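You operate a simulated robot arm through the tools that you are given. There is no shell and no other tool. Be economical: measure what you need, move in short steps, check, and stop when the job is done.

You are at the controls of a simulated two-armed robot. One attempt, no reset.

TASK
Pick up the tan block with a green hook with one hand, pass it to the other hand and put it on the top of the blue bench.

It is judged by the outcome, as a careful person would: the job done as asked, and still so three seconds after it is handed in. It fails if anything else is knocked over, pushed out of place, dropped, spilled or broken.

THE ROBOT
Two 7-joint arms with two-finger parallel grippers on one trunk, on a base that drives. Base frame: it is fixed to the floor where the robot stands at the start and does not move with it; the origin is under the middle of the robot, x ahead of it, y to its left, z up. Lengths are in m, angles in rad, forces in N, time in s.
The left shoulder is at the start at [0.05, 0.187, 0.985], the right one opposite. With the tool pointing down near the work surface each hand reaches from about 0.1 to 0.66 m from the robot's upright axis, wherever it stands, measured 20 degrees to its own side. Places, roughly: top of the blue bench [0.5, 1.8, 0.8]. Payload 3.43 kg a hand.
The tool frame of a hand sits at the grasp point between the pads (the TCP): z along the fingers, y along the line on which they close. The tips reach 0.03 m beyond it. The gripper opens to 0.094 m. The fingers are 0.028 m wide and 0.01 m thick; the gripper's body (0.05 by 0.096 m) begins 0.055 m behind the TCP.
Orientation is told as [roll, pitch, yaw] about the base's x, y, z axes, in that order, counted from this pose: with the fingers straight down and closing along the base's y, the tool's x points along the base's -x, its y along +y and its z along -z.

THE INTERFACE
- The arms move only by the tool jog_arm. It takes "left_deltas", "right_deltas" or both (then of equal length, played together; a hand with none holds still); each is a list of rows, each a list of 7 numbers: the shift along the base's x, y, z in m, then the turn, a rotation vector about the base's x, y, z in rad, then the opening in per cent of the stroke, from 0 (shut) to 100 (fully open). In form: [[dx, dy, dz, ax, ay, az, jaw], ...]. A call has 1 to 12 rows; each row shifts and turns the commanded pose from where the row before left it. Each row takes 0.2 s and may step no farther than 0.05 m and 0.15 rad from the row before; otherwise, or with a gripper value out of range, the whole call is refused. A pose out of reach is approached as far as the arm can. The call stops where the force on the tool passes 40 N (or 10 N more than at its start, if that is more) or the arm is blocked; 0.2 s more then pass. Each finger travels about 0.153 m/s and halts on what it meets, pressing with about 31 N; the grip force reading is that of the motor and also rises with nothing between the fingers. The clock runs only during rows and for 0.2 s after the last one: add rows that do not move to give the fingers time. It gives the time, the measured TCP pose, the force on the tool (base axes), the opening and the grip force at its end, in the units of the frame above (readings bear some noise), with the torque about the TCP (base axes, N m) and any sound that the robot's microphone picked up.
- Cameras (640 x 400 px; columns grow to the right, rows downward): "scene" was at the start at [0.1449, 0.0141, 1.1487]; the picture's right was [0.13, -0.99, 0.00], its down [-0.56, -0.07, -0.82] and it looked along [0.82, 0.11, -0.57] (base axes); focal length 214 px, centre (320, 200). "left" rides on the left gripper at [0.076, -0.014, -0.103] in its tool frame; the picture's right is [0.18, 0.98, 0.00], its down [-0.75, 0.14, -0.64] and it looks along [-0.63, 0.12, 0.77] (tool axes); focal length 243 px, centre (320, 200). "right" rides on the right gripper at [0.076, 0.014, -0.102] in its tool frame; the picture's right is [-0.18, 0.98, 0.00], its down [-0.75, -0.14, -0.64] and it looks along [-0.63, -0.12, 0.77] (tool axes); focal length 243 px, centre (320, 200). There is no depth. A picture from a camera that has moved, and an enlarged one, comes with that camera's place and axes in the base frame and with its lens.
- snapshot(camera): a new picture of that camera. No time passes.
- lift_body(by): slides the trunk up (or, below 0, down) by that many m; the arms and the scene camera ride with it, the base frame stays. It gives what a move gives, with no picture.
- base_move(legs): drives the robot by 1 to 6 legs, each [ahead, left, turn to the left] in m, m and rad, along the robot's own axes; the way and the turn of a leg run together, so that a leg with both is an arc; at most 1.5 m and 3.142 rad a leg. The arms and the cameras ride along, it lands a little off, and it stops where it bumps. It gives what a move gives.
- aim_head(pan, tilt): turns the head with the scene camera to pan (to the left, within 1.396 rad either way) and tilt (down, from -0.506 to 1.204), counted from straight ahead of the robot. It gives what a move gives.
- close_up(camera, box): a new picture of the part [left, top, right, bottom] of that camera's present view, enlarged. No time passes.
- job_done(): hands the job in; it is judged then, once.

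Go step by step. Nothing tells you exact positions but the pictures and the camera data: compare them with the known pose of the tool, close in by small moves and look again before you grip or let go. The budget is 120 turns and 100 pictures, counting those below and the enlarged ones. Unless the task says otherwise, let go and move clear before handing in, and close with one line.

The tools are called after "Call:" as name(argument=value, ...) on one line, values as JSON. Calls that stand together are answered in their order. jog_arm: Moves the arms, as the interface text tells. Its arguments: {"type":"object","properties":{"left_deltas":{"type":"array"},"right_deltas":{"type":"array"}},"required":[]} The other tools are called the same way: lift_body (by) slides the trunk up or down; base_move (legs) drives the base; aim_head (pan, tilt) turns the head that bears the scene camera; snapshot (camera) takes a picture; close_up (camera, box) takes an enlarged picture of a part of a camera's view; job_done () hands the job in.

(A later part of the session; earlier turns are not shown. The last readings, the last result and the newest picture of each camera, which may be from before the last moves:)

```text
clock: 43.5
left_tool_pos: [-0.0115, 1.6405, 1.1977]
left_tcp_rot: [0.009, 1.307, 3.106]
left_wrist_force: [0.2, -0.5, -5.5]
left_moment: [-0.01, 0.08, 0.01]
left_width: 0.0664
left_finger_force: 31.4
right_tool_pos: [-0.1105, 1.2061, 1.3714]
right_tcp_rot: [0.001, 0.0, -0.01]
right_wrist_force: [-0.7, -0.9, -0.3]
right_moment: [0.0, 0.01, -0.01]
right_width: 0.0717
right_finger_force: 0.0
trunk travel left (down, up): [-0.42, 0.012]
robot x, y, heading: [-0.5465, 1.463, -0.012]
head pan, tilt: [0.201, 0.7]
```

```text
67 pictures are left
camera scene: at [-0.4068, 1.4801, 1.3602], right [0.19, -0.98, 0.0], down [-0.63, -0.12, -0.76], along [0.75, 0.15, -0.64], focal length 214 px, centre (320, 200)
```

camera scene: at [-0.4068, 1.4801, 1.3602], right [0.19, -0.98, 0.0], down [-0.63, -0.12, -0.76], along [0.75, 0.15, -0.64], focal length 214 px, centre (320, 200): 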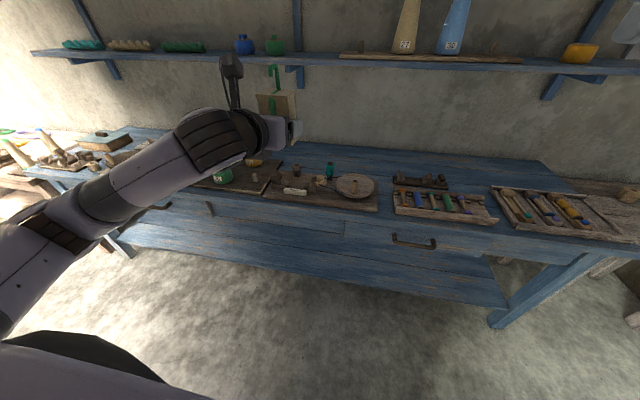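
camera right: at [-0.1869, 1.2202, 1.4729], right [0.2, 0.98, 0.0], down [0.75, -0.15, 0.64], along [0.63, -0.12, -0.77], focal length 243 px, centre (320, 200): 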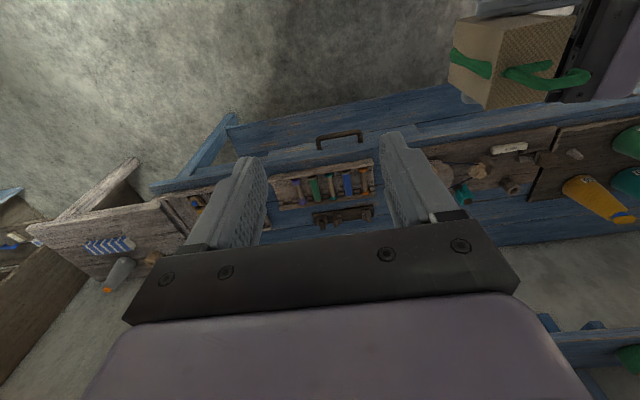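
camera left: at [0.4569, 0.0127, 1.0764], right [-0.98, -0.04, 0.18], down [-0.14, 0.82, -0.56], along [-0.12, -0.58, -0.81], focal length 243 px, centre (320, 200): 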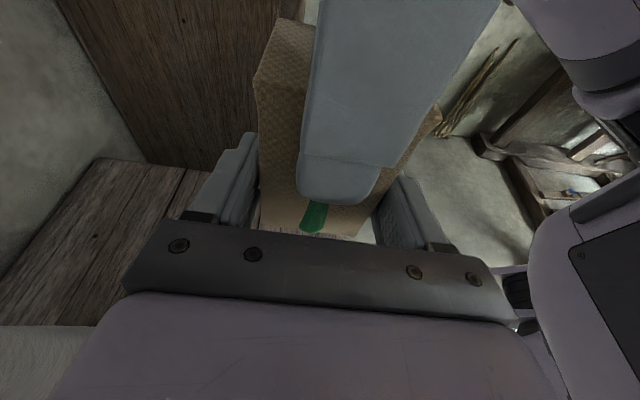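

Pointing forward works, and the free strip behind the trays is now plain to see. But with the hand only 15° from level it would brush the trays, so I'll re-grip at a steeper tilt: bring the left hand back to the handover pose and let the right hold the block from above for a moment.

Call:
jog_arm(left_deltas=[[0, 0, 0, 0, 0, -0.14, 30], [-0.01, -0.025, 0, 0, 0, -0.14, 30], [-0.01, -0.025, 0, 0, 0, -0.14, 30], [-0.01, -0.025, 0, 0, 0, -0.14, 30], [-0.01, -0.025, 0, 0, 0, -0.14, 30], [-0.01, -0.025, 0, 0, 0, -0.14, 30], [-0.01, -0.025, 0, 0, 0, -0.14, 30], [-0.01, -0.025, 0, 0, 0, -0.14, 30], [-0.01, -0.025, 0, 0, 0, -0.14, 30], [-0.01, -0.025, 0, 0, 0, -0.14, 30], [-0.01, -0.025, 0, 0, 0, -0.14, 30], [0, 0, 0, 0, 0, 0, 30]])

Call:
aim_head(pan=0.0, tilt=0.35)

Call:
snapshot(camera="scene")

```text
clock: 46.1
left_tool_pos: [-0.1094, 1.3899, 1.1938]
left_tcp_rot: [0.008, 1.308, 1.568]
left_wrist_force: [0.5, 0.4, -5.9]
left_moment: [0.08, -0.01, 0.03]
left_width: 0.0662
left_finger_force: 30.8
right_tool_pos: [-0.1117, 1.2055, 1.3725]
right_tcp_rot: [0.0, -0.001, -0.01]
right_wrist_force: [0.0, -0.3, 0.2]
right_moment: [0.01, 0.02, -0.01]
right_width: 0.0714
right_finger_force: 0.0
trunk travel left (down, up): [-0.42, 0.012]
robot x, y, heading: [-0.5486, 1.4636, -0.01]
head pan, tilt: [0.201, 0.7]
```

```text
clock: 46.9
left_tool_pos: [-0.1097, 1.3877, 1.1949]
left_tcp_rot: [0.009, 1.307, 1.57]
left_wrist_force: [0.7, -0.4, -5.8]
left_moment: [0.08, -0.01, 0.04]
left_width: 0.0662
left_finger_force: 31.5
right_tool_pos: [-0.1118, 1.2056, 1.3711]
right_tcp_rot: [0.001, 0.0, -0.011]
right_wrist_force: [-0.5, -0.6, 0.3]
right_moment: [0.0, 0.01, 0.0]
right_width: 0.0716
right_finger_force: 0.2
trunk travel left (down, up): [-0.42, 0.012]
robot x, y, heading: [-0.5491, 1.4623, -0.016]
head pan, tilt: [0.0, 0.351]
```

```text
66 pictures are left
camera scene: at [-0.3972, 1.4629, 1.3916], right [-0.01, -1.0, 0.0], down [-0.34, 0.0, -0.94], along [0.94, -0.01, -0.34], focal length 214 px, centre (320, 200)
```

scene: 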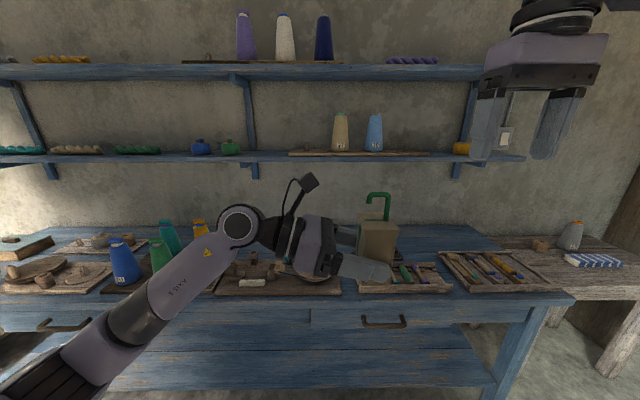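

I bring the right hand back above the block (offsets known from the first handover).

Call:
jog_arm(right_deltas=[[0.0012, 0.034, 0, 0, 0, 0, 84], [0.0012, 0.034, 0, 0, 0, 0, 84], [0.0012, 0.034, 0, 0, 0, 0, 84], [0.0012, 0.034, 0, 0, 0, 0, 84], [0.0012, 0.034, 0, 0, 0, 0, 84], [0, 0, -0.02, 0, 0, 0, 84], [0, 0, 0, 0, 0, 0, 84]])

Call:
close_up(camera="scene", box=[230, 80, 470, 300])

Call:
snapshot(camera="right")

```text
clock: 48.5
left_tool_pos: [-0.1088, 1.3893, 1.1943]
left_tcp_rot: [0.011, 1.308, 1.569]
left_wrist_force: [-0.3, -0.2, -5.7]
left_moment: [0.08, 0.0, 0.01]
left_width: 0.0663
left_finger_force: 31.3
right_tool_pos: [-0.1052, 1.3775, 1.3519]
right_tcp_rot: [-0.001, -0.001, -0.01]
right_wrist_force: [0.6, -0.1, 0.3]
right_moment: [-0.01, -0.01, 0.01]
right_width: 0.079
right_finger_force: 0.0
trunk travel left (down, up): [-0.42, 0.012]
robot x, y, heading: [-0.5486, 1.4578, -0.009]
head pan, tilt: [0.0, 0.351]
```

```text
1.82 times, centred on (350, 190) of scene
camera zoom: at [-0.3975, 1.4635, 1.3917], right [-0.01, -1.0, 0.0], down [-0.34, 0.0, -0.94], along [0.94, -0.01, -0.34], focal length 390 px, centre (266, 218)
```

zoom: 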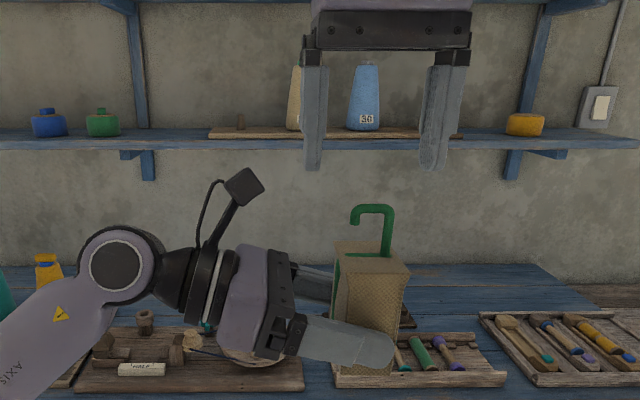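

```text
64 pictures are left
camera right: at [-0.1802, 1.3925, 1.4536], right [0.2, 0.98, 0.0], down [0.75, -0.15, 0.64], along [0.63, -0.12, -0.77], focal length 243 px, centre (320, 200)
```

right: 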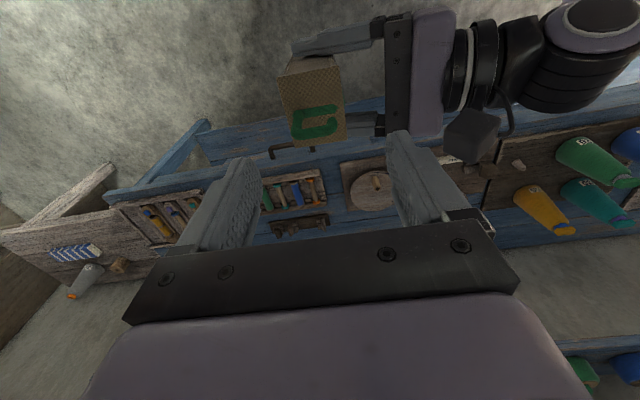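

The right hand is above the block; I shift it 6 mm back and descend to the former grip height.

Call:
jog_arm(right_deltas=[[-0.006, -0.002, -0.02, 0, 0, 0, 84], [0, 0, -0.03, 0, 0, 0, 84], [0, 0, -0.03, 0, 0, 0, 84], [0, 0, -0.023, 0, 0, 0, 84], [0, 0, 0, 0, 0, 0, 84]])

Call:
close_up(camera="scene", box=[230, 80, 470, 300])

Call:
snapshot(camera="right")

```text
clock: 49.7
left_tool_pos: [-0.1099, 1.389, 1.1959]
left_tcp_rot: [0.008, 1.308, 1.57]
left_wrist_force: [-0.4, 0.0, -4.6]
left_moment: [0.08, -0.05, 0.01]
left_width: 0.0663
left_finger_force: 30.7
right_tool_pos: [-0.1111, 1.373, 1.2475]
right_tcp_rot: [0.003, 0.001, -0.013]
right_wrist_force: [0.5, 0.0, -0.7]
right_moment: [0.06, -0.01, 0.01]
right_width: 0.0788
right_finger_force: 0.1
trunk travel left (down, up): [-0.42, 0.012]
robot x, y, heading: [-0.5473, 1.4597, -0.018]
head pan, tilt: [0.0, 0.351]
```

```text
1.82 times, centred on (350, 190) of scene
camera zoom: at [-0.3974, 1.4629, 1.3917], right [-0.01, -1.0, 0.0], down [-0.34, 0.0, -0.94], along [0.94, -0.01, -0.34], focal length 390 px, centre (266, 218)
```

zoom: 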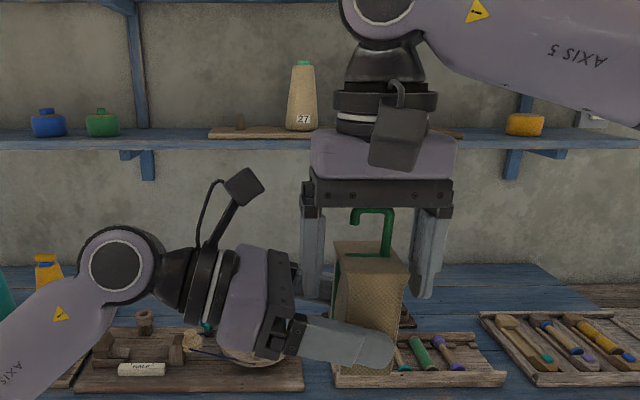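

```text
62 pictures are left
camera right: at [-0.1873, 1.3895, 1.3485], right [0.2, 0.98, 0.0], down [0.75, -0.15, 0.64], along [0.63, -0.12, -0.77], focal length 243 px, centre (320, 200)
```

right: 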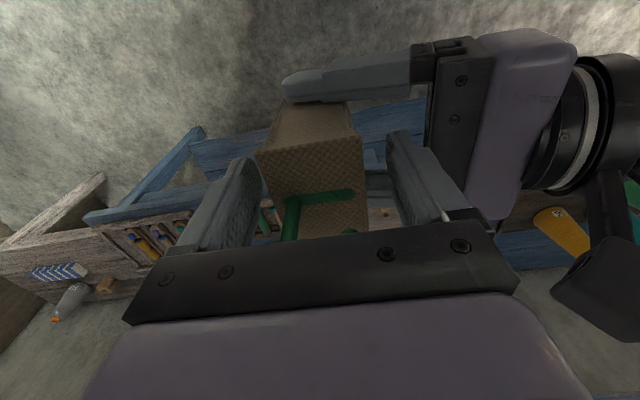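

Call:
jog_arm(right_deltas=[[0, -0.003, 0.002, 0, 0, 0, 70], [0, 0, 0, 0, 0, 0, 60], [0, 0, 0, 0, 0, 0, 25], [0, 0, 0, 0, 0, 0, 25], [0, 0, 0, 0, 0, 0, 25]])

```text
clock: 50.9
left_tool_pos: [-0.1101, 1.387, 1.1952]
left_tcp_rot: [0.007, 1.308, 1.569]
left_wrist_force: [1.3, -19.7, -1.1]
left_moment: [0.59, 0.0, 0.34]
left_width: 0.0663
left_finger_force: 30.5
right_tool_pos: [-0.1122, 1.3719, 1.2485]
right_tcp_rot: [0.004, 0.001, -0.009]
right_wrist_force: [-2.3, 19.1, -0.1]
right_moment: [0.52, 0.14, -0.26]
right_width: 0.0544
right_finger_force: 31.0
trunk travel left (down, up): [-0.42, 0.012]
robot x, y, heading: [-0.5521, 1.4669, -0.008]
head pan, tilt: [0.0, 0.351]
```

Call:
jog_arm(right_deltas=[[0, 0.0025, 0, 0, 0, 0, 25], [0, 0, 0, 0, 0, 0, 25]])

```text
clock: 51.5
left_tool_pos: [-0.1103, 1.3877, 1.1963]
left_tcp_rot: [0.006, 1.31, 1.569]
left_wrist_force: [1.7, -11.9, 2.7]
left_moment: [0.03, 0.18, -0.57]
left_width: 0.0661
left_finger_force: 31.2
right_tool_pos: [-0.1117, 1.3733, 1.2481]
right_tcp_rot: [-0.001, 0.0, -0.01]
right_wrist_force: [-1.9, 10.9, -3.5]
right_moment: [0.52, -0.04, 0.64]
right_width: 0.0546
right_finger_force: 31.1
trunk travel left (down, up): [-0.42, 0.012]
robot x, y, heading: [-0.5465, 1.4636, -0.014]
head pan, tilt: [0.0, 0.351]
```

Both hold with low strain. I open the left hand and withdraw it to the left.

Call:
jog_arm(left_deltas=[[0, 0, 0, 0, 0, 0, 100], [0, 0, 0, 0, 0, 0, 100], [0, 0.02, 0, 0, 0, 0, 100], [0, 0.04, 0, 0, 0, 0, 100], [0, 0.04, 0, 0, 0, 0, 100], [0, 0.04, 0, 0, 0, 0, 100], [0, 0, 0, 0, 0, 0, 100]])

Call:
snapshot(camera="scene")

```text
clock: 53.1
left_tool_pos: [-0.1103, 1.529, 1.1978]
left_tcp_rot: [0.008, 1.306, 1.565]
left_wrist_force: [-0.7, 0.8, 0.3]
left_moment: [-0.02, 0.01, 0.0]
left_width: 0.0938
left_finger_force: 0.1
right_tool_pos: [-0.1102, 1.3726, 1.25]
right_tcp_rot: [0.003, 0.0, -0.013]
right_wrist_force: [0.0, -0.6, 0.2]
right_moment: [0.0, -0.01, 0.02]
right_width: 0.0542
right_finger_force: 31.1
trunk travel left (down, up): [-0.42, 0.012]
robot x, y, heading: [-0.549, 1.4639, -0.011]
head pan, tilt: [0.0, 0.351]
```

```text
61 pictures are left
camera scene: at [-0.3971, 1.4623, 1.3916], right [-0.01, -1.0, 0.0], down [-0.34, 0.0, -0.94], along [0.94, -0.01, -0.34], focal length 214 px, centre (320, 200)
```

scene: 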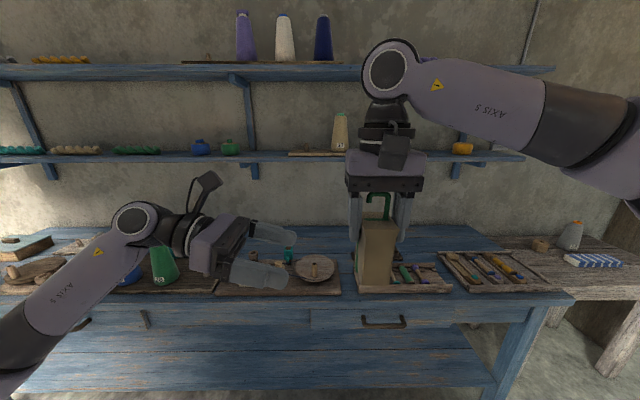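

The right hand holds again. I tilt the left hand 12° steeper (27° below level) and re-approach.

Call:
jog_arm(left_deltas=[[0, 0, 0.0015, 0.105, 0, 0, 100], [0, 0, 0.0015, 0.105, 0, 0, 100], [0, -0.03, 0, 0, 0, 0, 100], [0, -0.03, 0, 0, 0, 0, 100], [0, 0, 0, 0, 0, 0, 100]])

Call:
close_up(camera="scene", box=[230, 130, 470, 300])

Call:
snapshot(camera="left")

```text
clock: 54.3
left_tool_pos: [-0.1112, 1.4694, 1.1998]
left_tcp_rot: [0.011, 1.097, 1.572]
left_wrist_force: [0.0, -1.0, 0.8]
left_moment: [-0.01, 0.0, 0.0]
left_width: 0.0941
left_finger_force: 0.0
right_tool_pos: [-0.112, 1.3744, 1.2503]
right_tcp_rot: [-0.001, 0.001, -0.011]
right_wrist_force: [0.3, 0.2, 0.6]
right_moment: [0.0, 0.01, 0.01]
right_width: 0.0542
right_finger_force: 31.1
trunk travel left (down, up): [-0.42, 0.012]
robot x, y, heading: [-0.5453, 1.4614, -0.009]
head pan, tilt: [0.0, 0.351]
```

```text
2.35 times, centred on (350, 215) of scene
camera zoom: at [-0.3972, 1.4631, 1.3916], right [-0.01, -1.0, 0.0], down [-0.34, 0.0, -0.94], along [0.94, -0.01, -0.34], focal length 505 px, centre (249, 165)
```

zoom: 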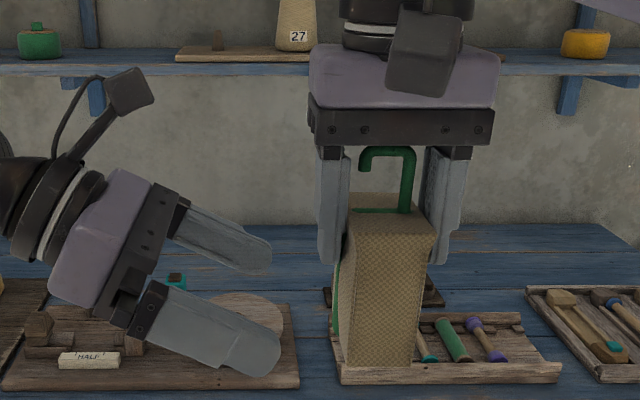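

```text
59 pictures are left
camera left: at [-0.0962, 1.5263, 1.3139], right [-0.98, -0.08, 0.17], down [-0.14, 0.92, -0.38], along [-0.13, -0.39, -0.91], focal length 243 px, centre (320, 200)
```

left: 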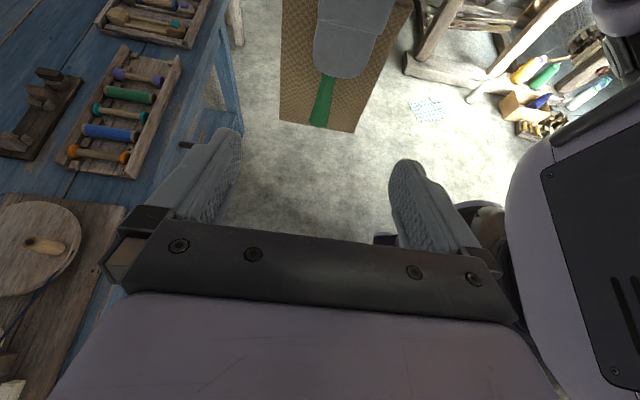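

Call:
jog_arm(left_deltas=[[0, -0.025, 0, 0, 0, 0, 100], [0, -0.025, 0, 0, 0, 0, 100], [0, -0.015, 0, 0, 0, 0, 100], [0, -0.01, 0, 0, 0, 0, 100], [0, 0, 0, 0, 0, 0, 100]])

Call:
close_up(camera="scene", box=[230, 130, 470, 300])

Call:
snapshot(camera="left")

```text
clock: 55.5
left_tool_pos: [-0.1107, 1.3947, 1.1986]
left_tcp_rot: [0.009, 1.094, 1.572]
left_wrist_force: [-0.4, -0.5, 0.3]
left_moment: [0.01, 0.0, 0.01]
left_width: 0.0942
left_finger_force: 0.1
right_tool_pos: [-0.1124, 1.3736, 1.2507]
right_tcp_rot: [0.0, 0.001, -0.013]
right_wrist_force: [1.0, 0.3, 0.7]
right_moment: [-0.01, 0.05, 0.0]
right_width: 0.0544
right_finger_force: 30.7
trunk travel left (down, up): [-0.42, 0.012]
robot x, y, heading: [-0.5467, 1.4618, -0.013]
head pan, tilt: [0.0, 0.351]
```

```text
2.35 times, centred on (350, 215) of scene
camera zoom: at [-0.3972, 1.4629, 1.3916], right [-0.01, -1.0, 0.0], down [-0.34, 0.0, -0.94], along [0.94, -0.01, -0.34], focal length 505 px, centre (249, 165)
```

zoom: 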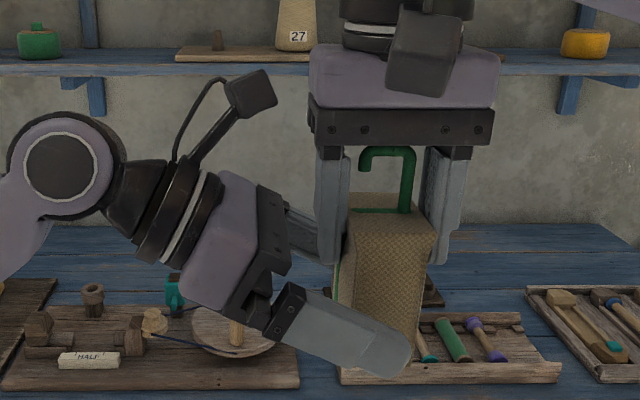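

```text
57 pictures are left
camera left: at [-0.0964, 1.4527, 1.3124], right [-0.98, -0.08, 0.17], down [-0.13, 0.92, -0.38], along [-0.13, -0.39, -0.91], focal length 243 px, centre (320, 200)
```

left: 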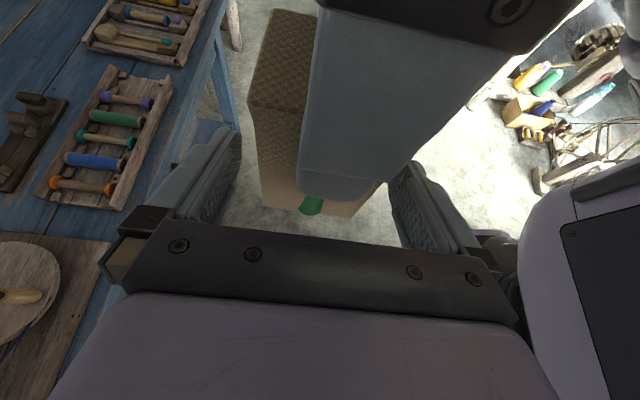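

The fit is good; fingertips are only just above the block's base, so I raise the left hand 5 mm and close.

Call:
jog_arm(left_deltas=[[0, 0, 0.005, 0, 0, 0, 100], [0, 0, 0, 0, 0, 0, 75], [0, 0, 0, 0, 0, 0, 60], [0, 0, 0, 0, 0, 0, 30], [0, 0, 0, 0, 0, 0, 30], [0, 0, 0, 0, 0, 0, 30]])

Call:
snapshot(camera="left")

```text
clock: 56.9
left_tool_pos: [-0.1096, 1.3948, 1.2033]
left_tcp_rot: [0.009, 1.096, 1.573]
left_wrist_force: [11.9, -1.7, -0.1]
left_moment: [0.01, -0.02, 0.1]
left_width: 0.0661
left_finger_force: 31.3
right_tool_pos: [-0.1121, 1.3728, 1.2505]
right_tcp_rot: [0.001, 0.002, -0.009]
right_wrist_force: [-12.4, 2.0, 0.1]
right_moment: [0.13, 0.55, 0.16]
right_width: 0.0543
right_finger_force: 30.6
trunk travel left (down, up): [-0.42, 0.012]
robot x, y, heading: [-0.5491, 1.4619, -0.012]
head pan, tilt: [0.0, 0.351]
```

```text
56 pictures are left
camera left: at [-0.0958, 1.4531, 1.3176], right [-0.98, -0.08, 0.17], down [-0.14, 0.92, -0.38], along [-0.12, -0.39, -0.91], focal length 243 px, centre (320, 200)
```

left: 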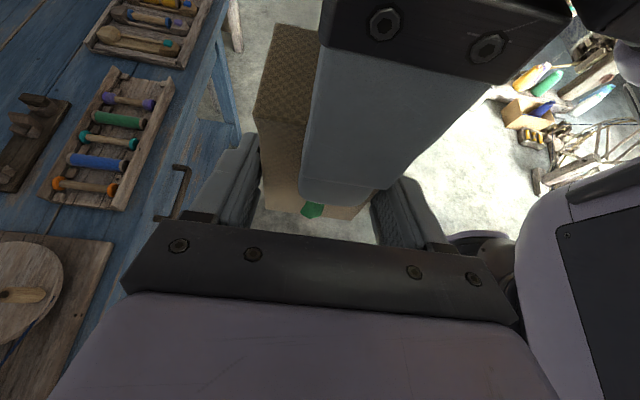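

Gripped at 66 mm with little strain. I open the right hand slightly and lift it clear.

Call:
jog_arm(right_deltas=[[0, 0, 0, 0, 0, 0, 66], [0, 0, 0, 0, 0, 0, 74], [0, 0, 0.01, 0, 0, 0, 74], [0, 0, 0.03, 0, 0, 0, 74], [0, 0, 0.04, 0, 0, 0, 74], [0, -0.02, 0.04, 0, 0, 0, 74], [0, -0.05, 0, 0, 0, 0, 74], [0, -0.05, 0, 0, 0, 0, 74], [0, -0.05, 0, 0, 0, 0, 74], [0, 0, 0, 0, 0, 0, 74]])

Call:
snapshot(camera="scene")

```text
clock: 59.1
left_tool_pos: [-0.1111, 1.397, 1.2037]
left_tcp_rot: [0.011, 1.1, 1.572]
left_wrist_force: [0.7, -0.4, 0.1]
left_moment: [0.08, -0.02, 0.01]
left_width: 0.0665
left_finger_force: 30.4
right_tool_pos: [-0.1103, 1.2001, 1.3701]
right_tcp_rot: [0.0, 0.001, -0.011]
right_wrist_force: [0.1, -0.3, 0.4]
right_moment: [0.0, 0.0, -0.02]
right_width: 0.0693
right_finger_force: 0.1
trunk travel left (down, up): [-0.42, 0.012]
robot x, y, heading: [-0.5476, 1.4619, -0.009]
head pan, tilt: [0.0, 0.351]
```

```text
55 pictures are left
camera scene: at [-0.3971, 1.4636, 1.3916], right [-0.01, -1.0, 0.0], down [-0.34, 0.0, -0.94], along [0.94, -0.01, -0.34], focal length 214 px, centre (320, 200)
```

scene: 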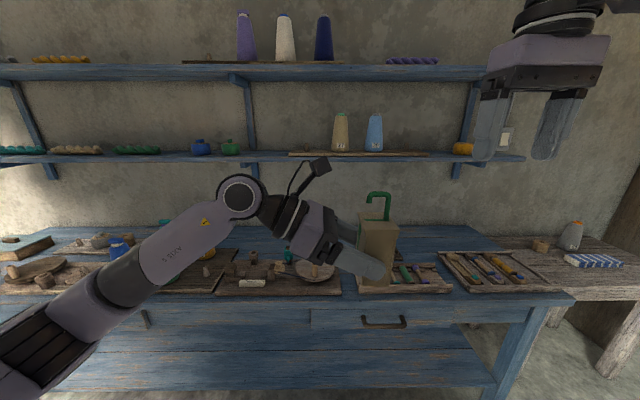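

The left hand holds the block at the steeper tilt. Now I turn it to point forward and re-examine the target area.

Call:
jog_arm(left_deltas=[[0.01, 0.025, 0, 0, 0, 0.143, 30], [0.01, 0.025, 0, 0, 0, 0.143, 30], [0.01, 0.025, 0, 0, 0, 0.143, 30], [0.01, 0.025, 0, 0, 0, 0.143, 30], [0.01, 0.025, 0, 0, 0, 0.143, 30], [0.01, 0.025, 0, 0, 0, 0.143, 30], [0.01, 0.025, 0, 0, 0, 0.143, 30], [0.01, 0.025, 0, 0, 0, 0.143, 30], [0.01, 0.025, 0, 0, 0, 0.143, 30], [0.01, 0.025, 0, 0, 0, 0.143, 30], [0, 0, 0, 0, 0, 0.143, 30], [0, 0, 0, 0, 0, 0, 30]])

Call:
aim_head(pan=0.0, tilt=0.55)

Call:
snapshot(camera="scene")

Call:
close_up(camera="scene", box=[240, 120, 480, 270])

```text
clock: 61.7
left_tool_pos: [-0.011, 1.6447, 1.2046]
left_tcp_rot: [0.01, 1.095, -3.139]
left_wrist_force: [0.8, 0.5, -0.3]
left_moment: [0.03, 0.12, 0.02]
left_width: 0.0665
left_finger_force: 30.4
right_tool_pos: [-0.1093, 1.2013, 1.3708]
right_tcp_rot: [0.002, 0.0, -0.01]
right_wrist_force: [0.2, 0.8, 0.2]
right_moment: [0.01, 0.0, 0.01]
right_width: 0.0696
right_finger_force: 0.0
trunk travel left (down, up): [-0.42, 0.012]
robot x, y, heading: [-0.549, 1.4621, -0.013]
head pan, tilt: [0.0, 0.351]
```

```text
clock: 62.5
left_tool_pos: [-0.009, 1.6449, 1.2041]
left_tcp_rot: [0.01, 1.097, -3.142]
left_wrist_force: [0.4, 0.5, -0.3]
left_moment: [0.04, 0.11, 0.04]
left_width: 0.066
left_finger_force: 31.6
right_tool_pos: [-0.1096, 1.202, 1.3699]
right_tcp_rot: [-0.001, 0.0, -0.009]
right_wrist_force: [-0.6, 0.6, -0.3]
right_moment: [0.03, -0.01, -0.01]
right_width: 0.0696
right_finger_force: 0.0
trunk travel left (down, up): [-0.42, 0.012]
robot x, y, heading: [-0.5488, 1.4645, -0.016]
head pan, tilt: [0.0, 0.55]
```

```text
54 pictures are left
camera scene: at [-0.4004, 1.4631, 1.3734], right [-0.01, -1.0, 0.0], down [-0.52, 0.01, -0.85], along [0.85, -0.01, -0.52], focal length 214 px, centre (320, 200)
```

scene: 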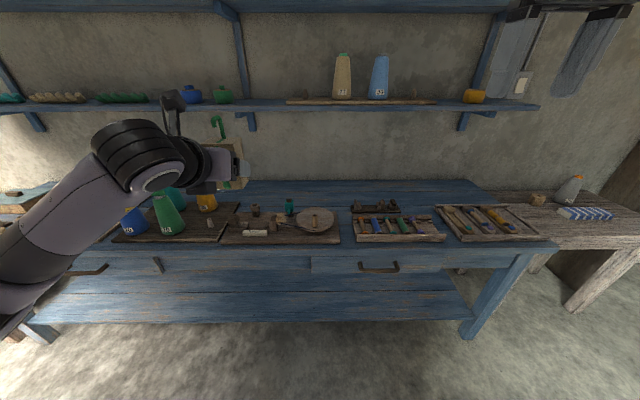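

```text
2.67 times, centred on (360, 195) of scene
camera zoom: at [-0.4004, 1.4631, 1.3734], right [-0.01, -1.0, 0.0], down [-0.52, 0.01, -0.85], along [0.85, -0.01, -0.52], focal length 572 px, centre (213, 213)
```

zoom: 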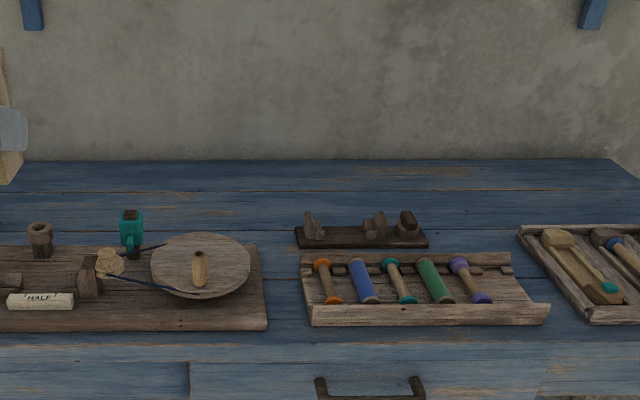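

The target is clear: a corridor at y≈1.365 between the wheel board and the small dark rack, with bare bench behind at x≈0.58. I drive there, stopping well short of the bench.

Call:
base_move(legs=[[0, -0.29, 0.014], [0.28, 0, 0]])

Call:
aim_head(pan=0.1, tilt=0.7)

Call:
snapshot(camera="scene")

```text
clock: 66.0
left_tool_pos: [0.2667, 1.3613, 1.2048]
left_tcp_rot: [0.008, 1.096, -3.139]
left_wrist_force: [0.9, 0.7, -4.9]
left_moment: [-0.01, 0.12, 0.03]
left_width: 0.0661
left_finger_force: 30.9
right_tool_pos: [0.1681, 0.9171, 1.3708]
right_tcp_rot: [0.0, 0.0, -0.007]
right_wrist_force: [-0.4, -0.8, 0.6]
right_moment: [-0.02, 0.01, 0.0]
right_width: 0.0698
right_finger_force: 0.1
trunk travel left (down, up): [-0.42, 0.012]
robot x, y, heading: [-0.2739, 1.1775, -0.005]
head pan, tilt: [0.0, 0.55]
```

```text
clock: 66.7
left_tool_pos: [0.2658, 1.3607, 1.2051]
left_tcp_rot: [0.008, 1.096, -3.141]
left_wrist_force: [-0.5, 0.4, -5.0]
left_moment: [-0.04, 0.11, 0.01]
left_width: 0.0661
left_finger_force: 31.2
right_tool_pos: [0.1674, 0.917, 1.3704]
right_tcp_rot: [0.002, 0.0, -0.009]
right_wrist_force: [-0.1, 0.0, -0.3]
right_moment: [-0.02, 0.02, 0.0]
right_width: 0.0698
right_finger_force: 0.0
trunk travel left (down, up): [-0.42, 0.012]
robot x, y, heading: [-0.2716, 1.1745, -0.007]
head pan, tilt: [0.099, 0.7]
```

```text
52 pictures are left
camera scene: at [-0.1291, 1.1867, 1.3603], right [0.09, -1.0, 0.0], down [-0.64, -0.06, -0.77], along [0.76, 0.07, -0.64], focal length 214 px, centre (320, 200)
```

scene: 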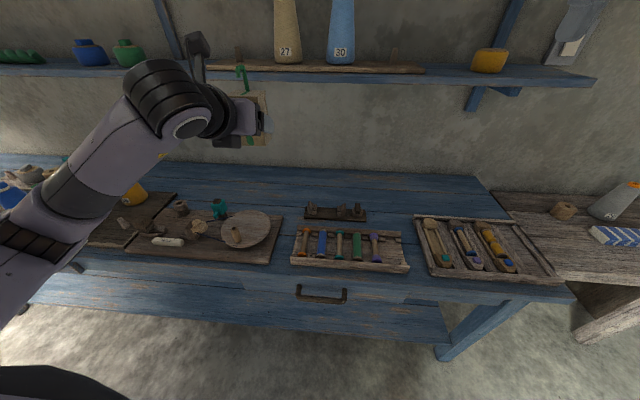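

The view confirms the corridor (y≈1.29–1.385). I lower the hand part way while moving forward, then check the forearm clearance.

Call:
jog_arm(left_deltas=[[0.02, -0.002, -0.035, 0, 0, 0, 30], [0.02, -0.002, -0.035, 0, 0, 0, 30], [0.02, -0.002, -0.035, 0, 0, 0, 30], [0.02, -0.002, -0.035, 0, 0, 0, 30], [0.02, 0, -0.035, 0, 0, 0, 30], [0.02, 0, -0.035, 0, 0, 0, 30], [0, 0, 0, 0, 0, 0, 30]])

Call:
snapshot(camera="scene")

Call:
snapshot(camera="left")

```text
clock: 68.3
left_tool_pos: [0.3843, 1.3529, 0.9952]
left_tcp_rot: [0.011, 1.096, -3.135]
left_wrist_force: [-0.6, -0.1, -5.5]
left_moment: [0.0, 0.12, -0.01]
left_width: 0.0664
left_finger_force: 30.6
right_tool_pos: [0.1666, 0.9178, 1.371]
right_tcp_rot: [-0.001, 0.0, -0.01]
right_wrist_force: [-0.3, 0.4, -0.3]
right_moment: [0.01, 0.0, 0.0]
right_width: 0.0694
right_finger_force: 0.0
trunk travel left (down, up): [-0.42, 0.012]
robot x, y, heading: [-0.2721, 1.175, -0.009]
head pan, tilt: [0.099, 0.7]
```

```text
51 pictures are left
camera scene: at [-0.1293, 1.187, 1.3603], right [0.09, -1.0, 0.0], down [-0.64, -0.06, -0.76], along [0.76, 0.07, -0.64], focal length 214 px, centre (320, 200)
```

scene: 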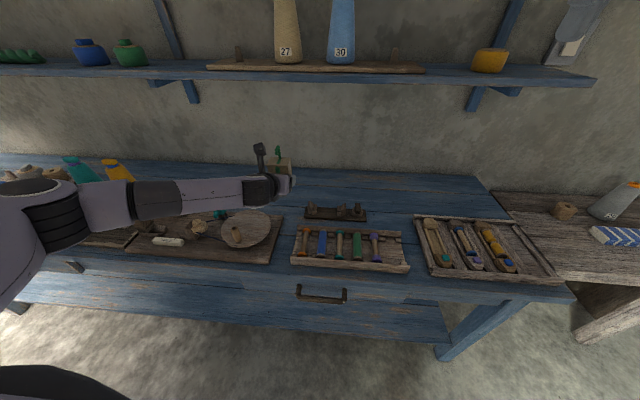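

```text
50 pictures are left
camera left: at [0.3279, 1.3693, 1.1085], right [0.08, -0.98, 0.17], down [-0.92, -0.14, -0.38], along [0.39, -0.12, -0.91], focal length 243 px, centre (320, 200)
```

left: 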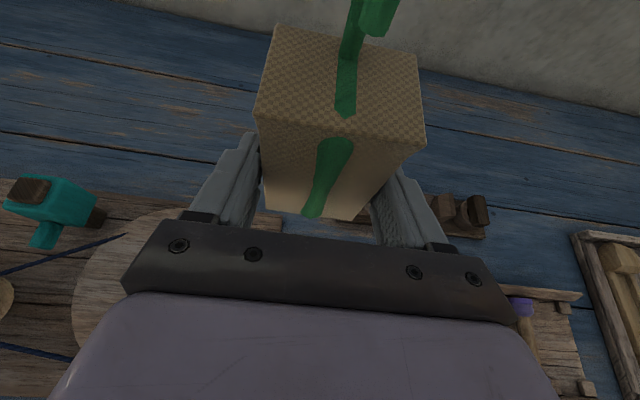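

The forearm stays near the front edge, above the board. I move forward over the free spot, staying well above everything, and check again.

Call:
jog_arm(left_deltas=[[0.032, 0, -0.008, 0, 0, 0, 30], [0.032, 0, -0.008, 0, 0, 0, 30], [0.032, 0, -0.008, 0, 0, 0, 30], [0.032, 0, -0.008, 0, 0, 0, 30], [0.032, 0, -0.008, 0, 0, 0, 30], [0.032, 0, -0.008, 0, 0, 0, 30], [0, 0, 0, 0, 0, 0, 30]])

Call:
snapshot(camera="scene")

Call:
snapshot(camera="left")

Call:
snapshot(camera="right")

```text
clock: 69.9
left_tool_pos: [0.5098, 1.3586, 0.959]
left_tcp_rot: [0.009, 1.098, -3.138]
left_wrist_force: [0.0, -0.3, -6.0]
left_moment: [0.01, 0.1, 0.03]
left_width: 0.0661
left_finger_force: 31.2
left hand out of reach, approached as far as the arm can: row 4, 5, 6
right_tool_pos: [0.169, 0.9158, 1.3704]
right_tcp_rot: [0.0, 0.0, -0.008]
right_wrist_force: [0.9, 1.4, -0.4]
right_moment: [-0.01, -0.02, -0.03]
right_width: 0.0696
right_finger_force: 0.0
trunk travel left (down, up): [-0.42, 0.012]
robot x, y, heading: [-0.2697, 1.1751, -0.005]
head pan, tilt: [0.099, 0.7]
```

```text
49 pictures are left
camera scene: at [-0.1288, 1.1868, 1.3602], right [0.09, -1.0, 0.0], down [-0.64, -0.06, -0.76], along [0.76, 0.07, -0.64], focal length 214 px, centre (320, 200)
```

scene: 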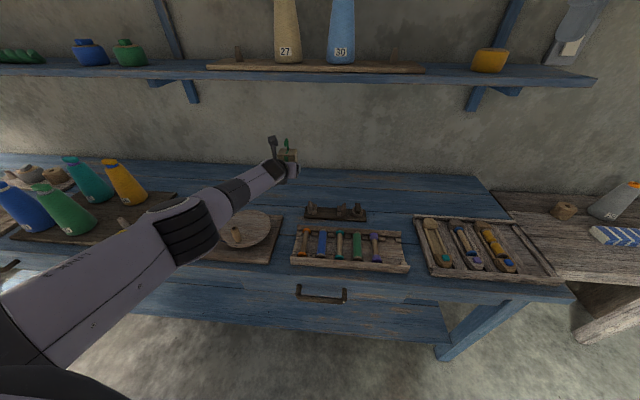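

```text
48 pictures are left
camera left: at [0.4529, 1.3748, 1.0725], right [0.08, -0.98, 0.17], down [-0.92, -0.14, -0.38], along [0.39, -0.12, -0.91], focal length 243 px, centre (320, 200)
```

left: 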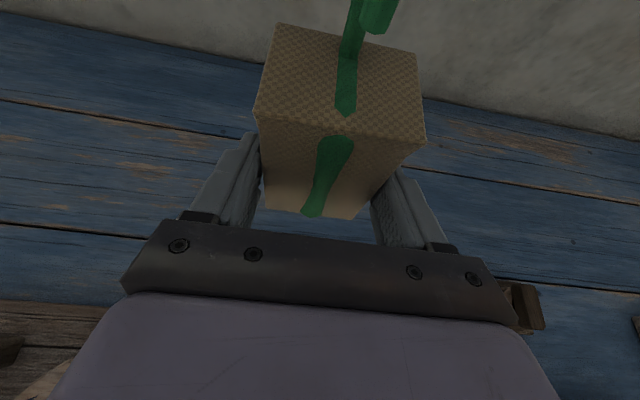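

```text
47 pictures are left
camera right: at [0.0923, 0.9321, 1.4723], right [0.19, 0.98, 0.0], down [0.75, -0.15, 0.64], along [0.63, -0.12, -0.77], focal length 243 px, centre (320, 200)
```

right: 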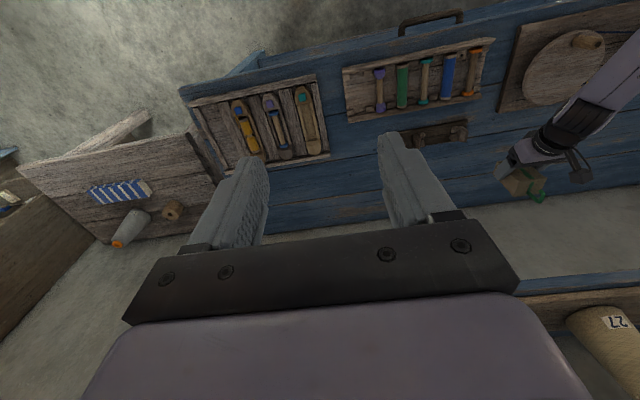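

The arm is stretched at x=0.51, so I pull it back a bit and check how much room the base has to get closer.

Call:
jog_arm(left_deltas=[[-0.03, 0, 0.005, 0, 0, 0, 30], [-0.04, 0, 0.005, 0, 0, 0, 30], [-0.04, 0, 0.005, 0, 0, 0, 30], [-0.04, 0, 0.005, 0, 0, 0, 30], [0, 0, 0, 0, 0, 0, 30]])

Call:
aim_head(pan=-0.3, tilt=1.2)

Call:
snapshot(camera="scene")

```text
clock: 71.1
left_tool_pos: [0.3607, 1.356, 0.9814]
left_tcp_rot: [0.009, 1.093, -3.139]
left_wrist_force: [-0.4, 0.4, -5.5]
left_moment: [0.0, 0.15, -0.04]
left_width: 0.0661
left_finger_force: 31.2
right_tool_pos: [0.168, 0.9177, 1.3707]
right_tcp_rot: [-0.001, -0.001, -0.009]
right_wrist_force: [-0.1, -0.4, 0.4]
right_moment: [0.01, 0.0, 0.0]
right_width: 0.0694
right_finger_force: 0.0
trunk travel left (down, up): [-0.42, 0.012]
robot x, y, heading: [-0.2708, 1.1799, -0.012]
head pan, tilt: [0.099, 0.7]
```

```text
clock: 72.0
left_tool_pos: [0.3595, 1.3548, 0.9817]
left_tcp_rot: [0.008, 1.096, -3.139]
left_wrist_force: [0.4, 0.1, -5.1]
left_moment: [-0.01, 0.12, 0.03]
left_width: 0.0662
left_finger_force: 30.8
right_tool_pos: [0.1678, 0.9175, 1.3721]
right_tcp_rot: [0.0, -0.002, -0.01]
right_wrist_force: [-0.2, -1.2, 0.2]
right_moment: [0.01, 0.0, 0.01]
right_width: 0.0697
right_finger_force: 0.1
trunk travel left (down, up): [-0.42, 0.012]
robot x, y, heading: [-0.2694, 1.1764, -0.012]
head pan, tilt: [-0.3, 1.201]
```

```text
46 pictures are left
camera scene: at [-0.1601, 1.162, 1.3243], right [-0.3, -0.95, 0.0], down [-0.89, 0.28, -0.36], along [0.35, -0.11, -0.93], focal length 214 px, centre (320, 200)
```

scene: 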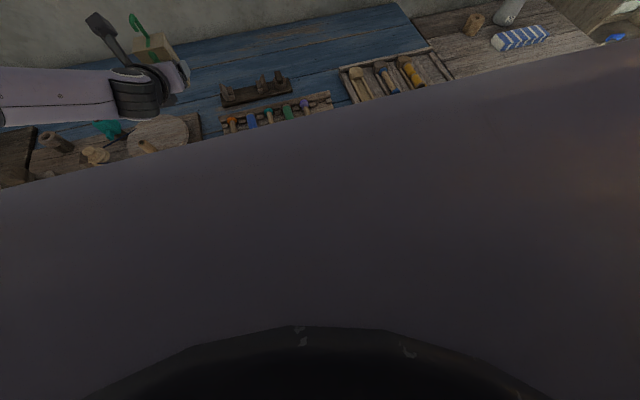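

The base may go 0.12 m closer and still keep the same distance it had from the first table. I drive, then extend over the spot at a safe height.

Call:
base_move(legs=[[0.12, 0, 0.01]])

Call:
aim_head(pan=0.15, tilt=0.75)

Call:
jog_arm(left_deltas=[[0.025, 0, 0, 0, 0, 0, 30], [0.025, 0, 0, 0, 0, 0, 30], [0.025, 0, 0, 0, 0, 0, 30], [0.02, 0, 0, 0, 0, 0, 30], [0, 0, 0, 0, 0, 0, 30]])

Call:
snapshot(camera="scene")

Call:
snapshot(camera="left")

```text
clock: 73.2
left_tool_pos: [0.4753, 1.3606, 0.9821]
left_tcp_rot: [0.008, 1.095, -3.13]
left_wrist_force: [-0.4, -0.2, -4.5]
left_moment: [0.02, 0.12, 0.01]
left_width: 0.0663
left_finger_force: 30.7
right_tool_pos: [0.2868, 0.921, 1.3697]
right_tcp_rot: [-0.001, 0.003, 0.001]
right_wrist_force: [0.6, -0.5, -0.4]
right_moment: [0.02, 0.02, 0.01]
right_width: 0.0697
right_finger_force: 0.0
trunk travel left (down, up): [-0.42, 0.012]
robot x, y, heading: [-0.1542, 1.1772, 0.005]
head pan, tilt: [-0.3, 1.201]
```

```text
clock: 74.1
left_tool_pos: [0.4745, 1.3612, 0.9809]
left_tcp_rot: [0.009, 1.095, -3.129]
left_wrist_force: [-0.1, 0.4, -5.4]
left_moment: [-0.03, 0.18, -0.04]
left_width: 0.0662
left_finger_force: 31.0
right_tool_pos: [0.2865, 0.9224, 1.3717]
right_tcp_rot: [0.0, 0.0, 0.002]
right_wrist_force: [-0.5, -1.0, -1.4]
right_moment: [-0.01, 0.02, -0.01]
right_width: 0.0697
right_finger_force: 0.1
trunk travel left (down, up): [-0.42, 0.012]
robot x, y, heading: [-0.1559, 1.1807, 0.002]
head pan, tilt: [0.15, 0.75]
```

```text
clock: 75.3
left_tool_pos: [0.568, 1.3595, 0.9806]
left_tcp_rot: [0.008, 1.094, -3.131]
left_wrist_force: [0.2, 0.0, -5.3]
left_moment: [-0.03, 0.13, -0.02]
left_width: 0.0661
left_finger_force: 31.2
right_tool_pos: [0.286, 0.9203, 1.3705]
right_tcp_rot: [-0.001, 0.0, 0.002]
right_wrist_force: [-0.1, -0.1, -0.1]
right_moment: [-0.01, 0.02, -0.05]
right_width: 0.0695
right_finger_force: 0.1
trunk travel left (down, up): [-0.42, 0.012]
robot x, y, heading: [-0.1543, 1.1745, 0.001]
head pan, tilt: [0.15, 0.75]
```

```text
45 pictures are left
camera scene: at [-0.0157, 1.1918, 1.356], right [0.15, -0.99, 0.0], down [-0.67, -0.1, -0.73], along [0.72, 0.11, -0.68], focal length 214 px, centre (320, 200)
```

scene: 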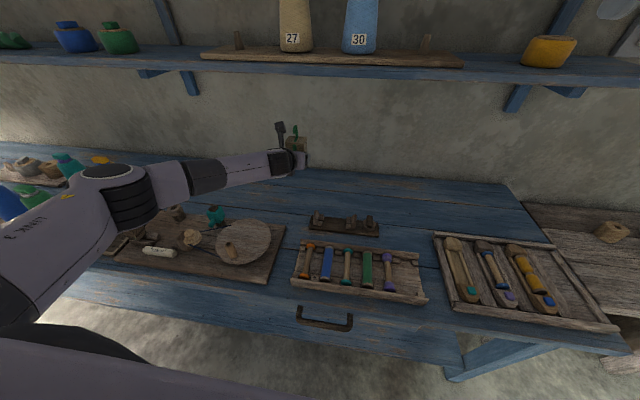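

```text
44 pictures are left
camera left: at [0.5118, 1.3749, 1.0946], right [0.09, -0.98, 0.17], down [-0.92, -0.15, -0.38], along [0.39, -0.12, -0.91], focal length 243 px, centre (320, 200)
```

left: 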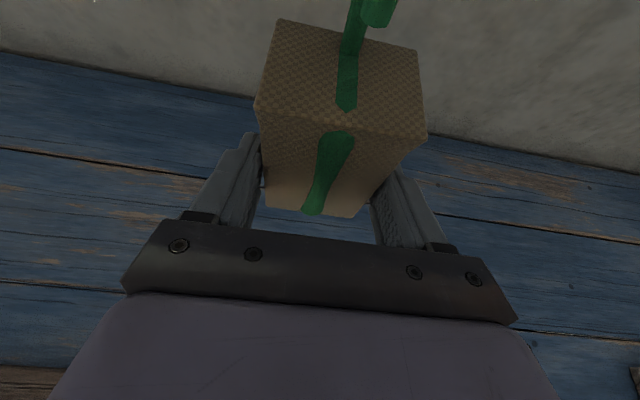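

The block is over bare bench, clear of the wall. I lower the trunk by 0.1 m, which keeps the arm within reach.

Call:
lift_body(by=-0.1)

Call:
snapshot(camera="scene")

Call:
close_up(camera="scene", box=[220, 90, 380, 230])

Call:
snapshot(camera="right")

```text
clock: 76.7
left_tool_pos: [0.5694, 1.3586, 0.8798]
left_tcp_rot: [0.009, 1.097, -3.129]
left_wrist_force: [0.3, 0.9, -4.5]
left_moment: [0.01, 0.13, 0.01]
left_width: 0.0661
left_finger_force: 31.2
right_tool_pos: [0.2865, 0.9217, 1.2703]
right_tcp_rot: [0.001, -0.001, 0.001]
right_wrist_force: [-0.2, 0.3, -0.1]
right_moment: [0.04, 0.02, -0.03]
right_width: 0.0696
right_finger_force: 0.1
trunk travel left (down, up): [-0.32, 0.112]
robot x, y, heading: [-0.1535, 1.1747, -0.0]
head pan, tilt: [0.15, 0.75]
```

```text
43 pictures are left
camera scene: at [-0.0158, 1.1918, 1.256], right [0.15, -0.99, 0.0], down [-0.67, -0.1, -0.73], along [0.72, 0.11, -0.68], focal length 214 px, centre (320, 200)
```

scene: 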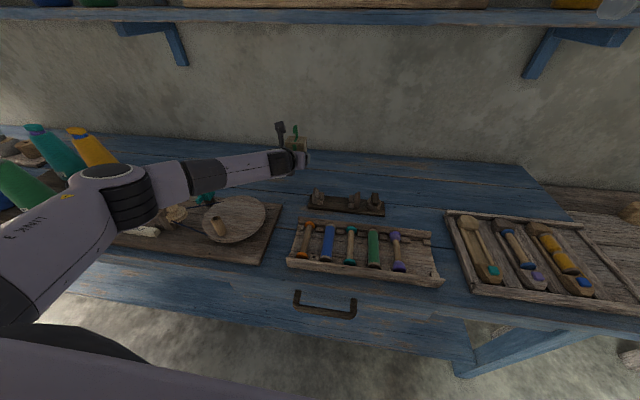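

```text
2.86 times, centred on (300, 160) of scene
camera zoom: at [-0.0158, 1.1918, 1.256], right [0.15, -0.99, 0.0], down [-0.67, -0.1, -0.73], along [0.72, 0.11, -0.68], focal length 613 px, centre (377, 314)
```

zoom: 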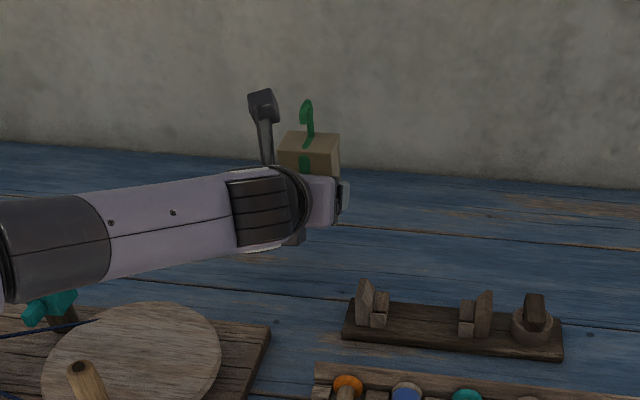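

```text
41 pictures are left
camera right: at [0.2103, 0.9352, 1.3725], right [0.18, 0.98, 0.0], down [0.75, -0.14, 0.64], along [0.63, -0.12, -0.77], focal length 243 px, centre (320, 200)
```

right: 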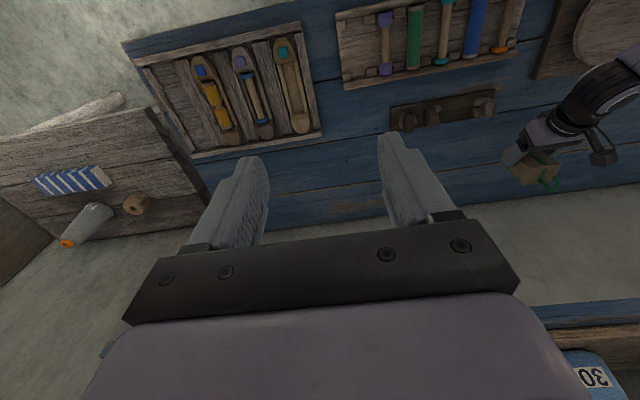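

Clear all round. I lower in small steps, watching the wrist force for contact.

Call:
jog_arm(left_deltas=[[0, 0, -0.01, 0, 0, 0, 30], [0, 0, -0.01, 0, 0, 0, 30], [0, 0, -0.006, 0, 0, 0, 30], [0, 0, 0, 0, 0, 0, 30]])

Call:
snapshot(camera="left")

Call:
close_up(camera="scene", box=[220, 90, 380, 230])

```text
clock: 77.7
left_tool_pos: [0.5694, 1.3595, 0.8534]
left_tcp_rot: [0.01, 1.096, -3.13]
left_wrist_force: [0.2, 0.3, -5.1]
left_moment: [-0.02, 0.14, -0.05]
left_width: 0.0661
left_finger_force: 30.4
right_tool_pos: [0.2855, 0.92, 1.2701]
right_tcp_rot: [0.0, 0.0, 0.002]
right_wrist_force: [0.4, -0.1, 0.2]
right_moment: [0.01, 0.03, 0.0]
right_width: 0.0695
right_finger_force: 0.1
trunk travel left (down, up): [-0.32, 0.112]
robot x, y, heading: [-0.1515, 1.1772, 0.003]
head pan, tilt: [0.15, 0.75]
```

```text
40 pictures are left
camera left: at [0.512, 1.3743, 0.968], right [0.09, -0.98, 0.17], down [-0.92, -0.15, -0.38], along [0.39, -0.12, -0.91], focal length 243 px, centre (320, 200)
```

left: 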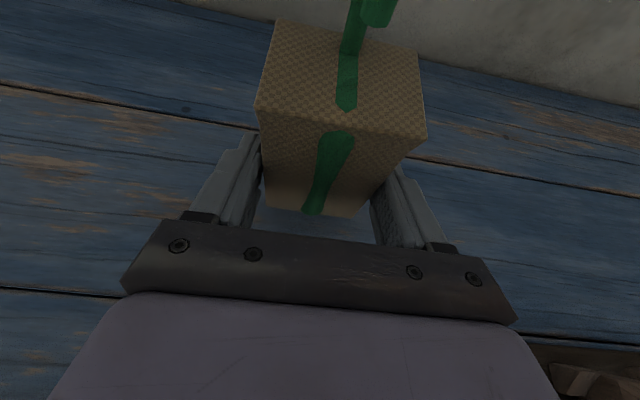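

```text
2.86 times, centred on (300, 160) of scene
camera zoom: at [-0.0156, 1.1918, 1.256], right [0.15, -0.99, 0.0], down [-0.67, -0.1, -0.73], along [0.72, 0.11, -0.68], focal length 613 px, centre (377, 314)
```

zoom: 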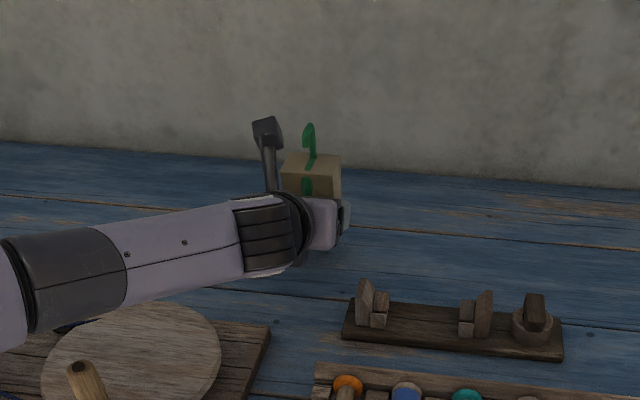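

The forearm clears the wheel's peg by about 4 cm, enough for the last 1–2 cm. Continuing down gently.

Call:
jog_arm(left_deltas=[[0, 0, -0.003, 0, 0, 0, 30], [0, 0, -0.003, 0, 0, 0, 30], [0, 0, -0.002, 0, 0, 0, 30], [0, 0, 0, 0, 0, 0, 30]])

Call:
close_up(camera="scene", box=[220, 90, 380, 230])

```text
clock: 78.7
left_tool_pos: [0.5683, 1.3595, 0.8476]
left_tcp_rot: [0.009, 1.096, -3.129]
left_wrist_force: [-0.3, -0.4, -6.0]
left_moment: [0.01, 0.16, 0.01]
left_width: 0.0665
left_finger_force: 30.8
right_tool_pos: [0.2852, 0.9211, 1.272]
right_tcp_rot: [0.001, 0.001, 0.001]
right_wrist_force: [0.2, 0.4, 0.1]
right_moment: [0.01, -0.01, -0.05]
right_width: 0.0693
right_finger_force: 0.0
trunk travel left (down, up): [-0.32, 0.112]
robot x, y, heading: [-0.153, 1.1764, 0.002]
head pan, tilt: [0.15, 0.75]
```

```text
2.86 times, centred on (300, 160) of scene
camera zoom: at [-0.0156, 1.1918, 1.256], right [0.15, -0.99, 0.0], down [-0.67, -0.1, -0.73], along [0.72, 0.11, -0.68], focal length 613 px, centre (377, 314)
```

zoom: 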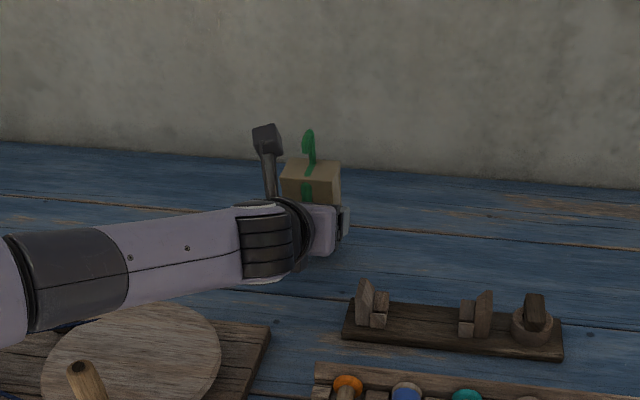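

Call:
jog_arm(left_deltas=[[0, 0, -0.002, 0, 0, 0, 30], [0, 0, -0.002, 0, 0, 0, 30], [0, 0, 0, 0, 0, 0, 30]])

```text
clock: 79.5
left_tool_pos: [0.569, 1.3598, 0.8422]
left_tcp_rot: [0.008, 1.097, -3.129]
left_wrist_force: [0.0, -0.6, -5.7]
left_moment: [-0.01, 0.16, 0.02]
left_width: 0.0661
left_finger_force: 31.2
right_tool_pos: [0.287, 0.9212, 1.2699]
right_tcp_rot: [0.0, 0.001, 0.001]
right_wrist_force: [0.8, -0.4, 0.5]
right_moment: [-0.02, 0.0, 0.0]
right_width: 0.0694
right_finger_force: 0.0
trunk travel left (down, up): [-0.32, 0.112]
robot x, y, heading: [-0.1568, 1.1748, 0.007]
head pan, tilt: [0.15, 0.75]
```

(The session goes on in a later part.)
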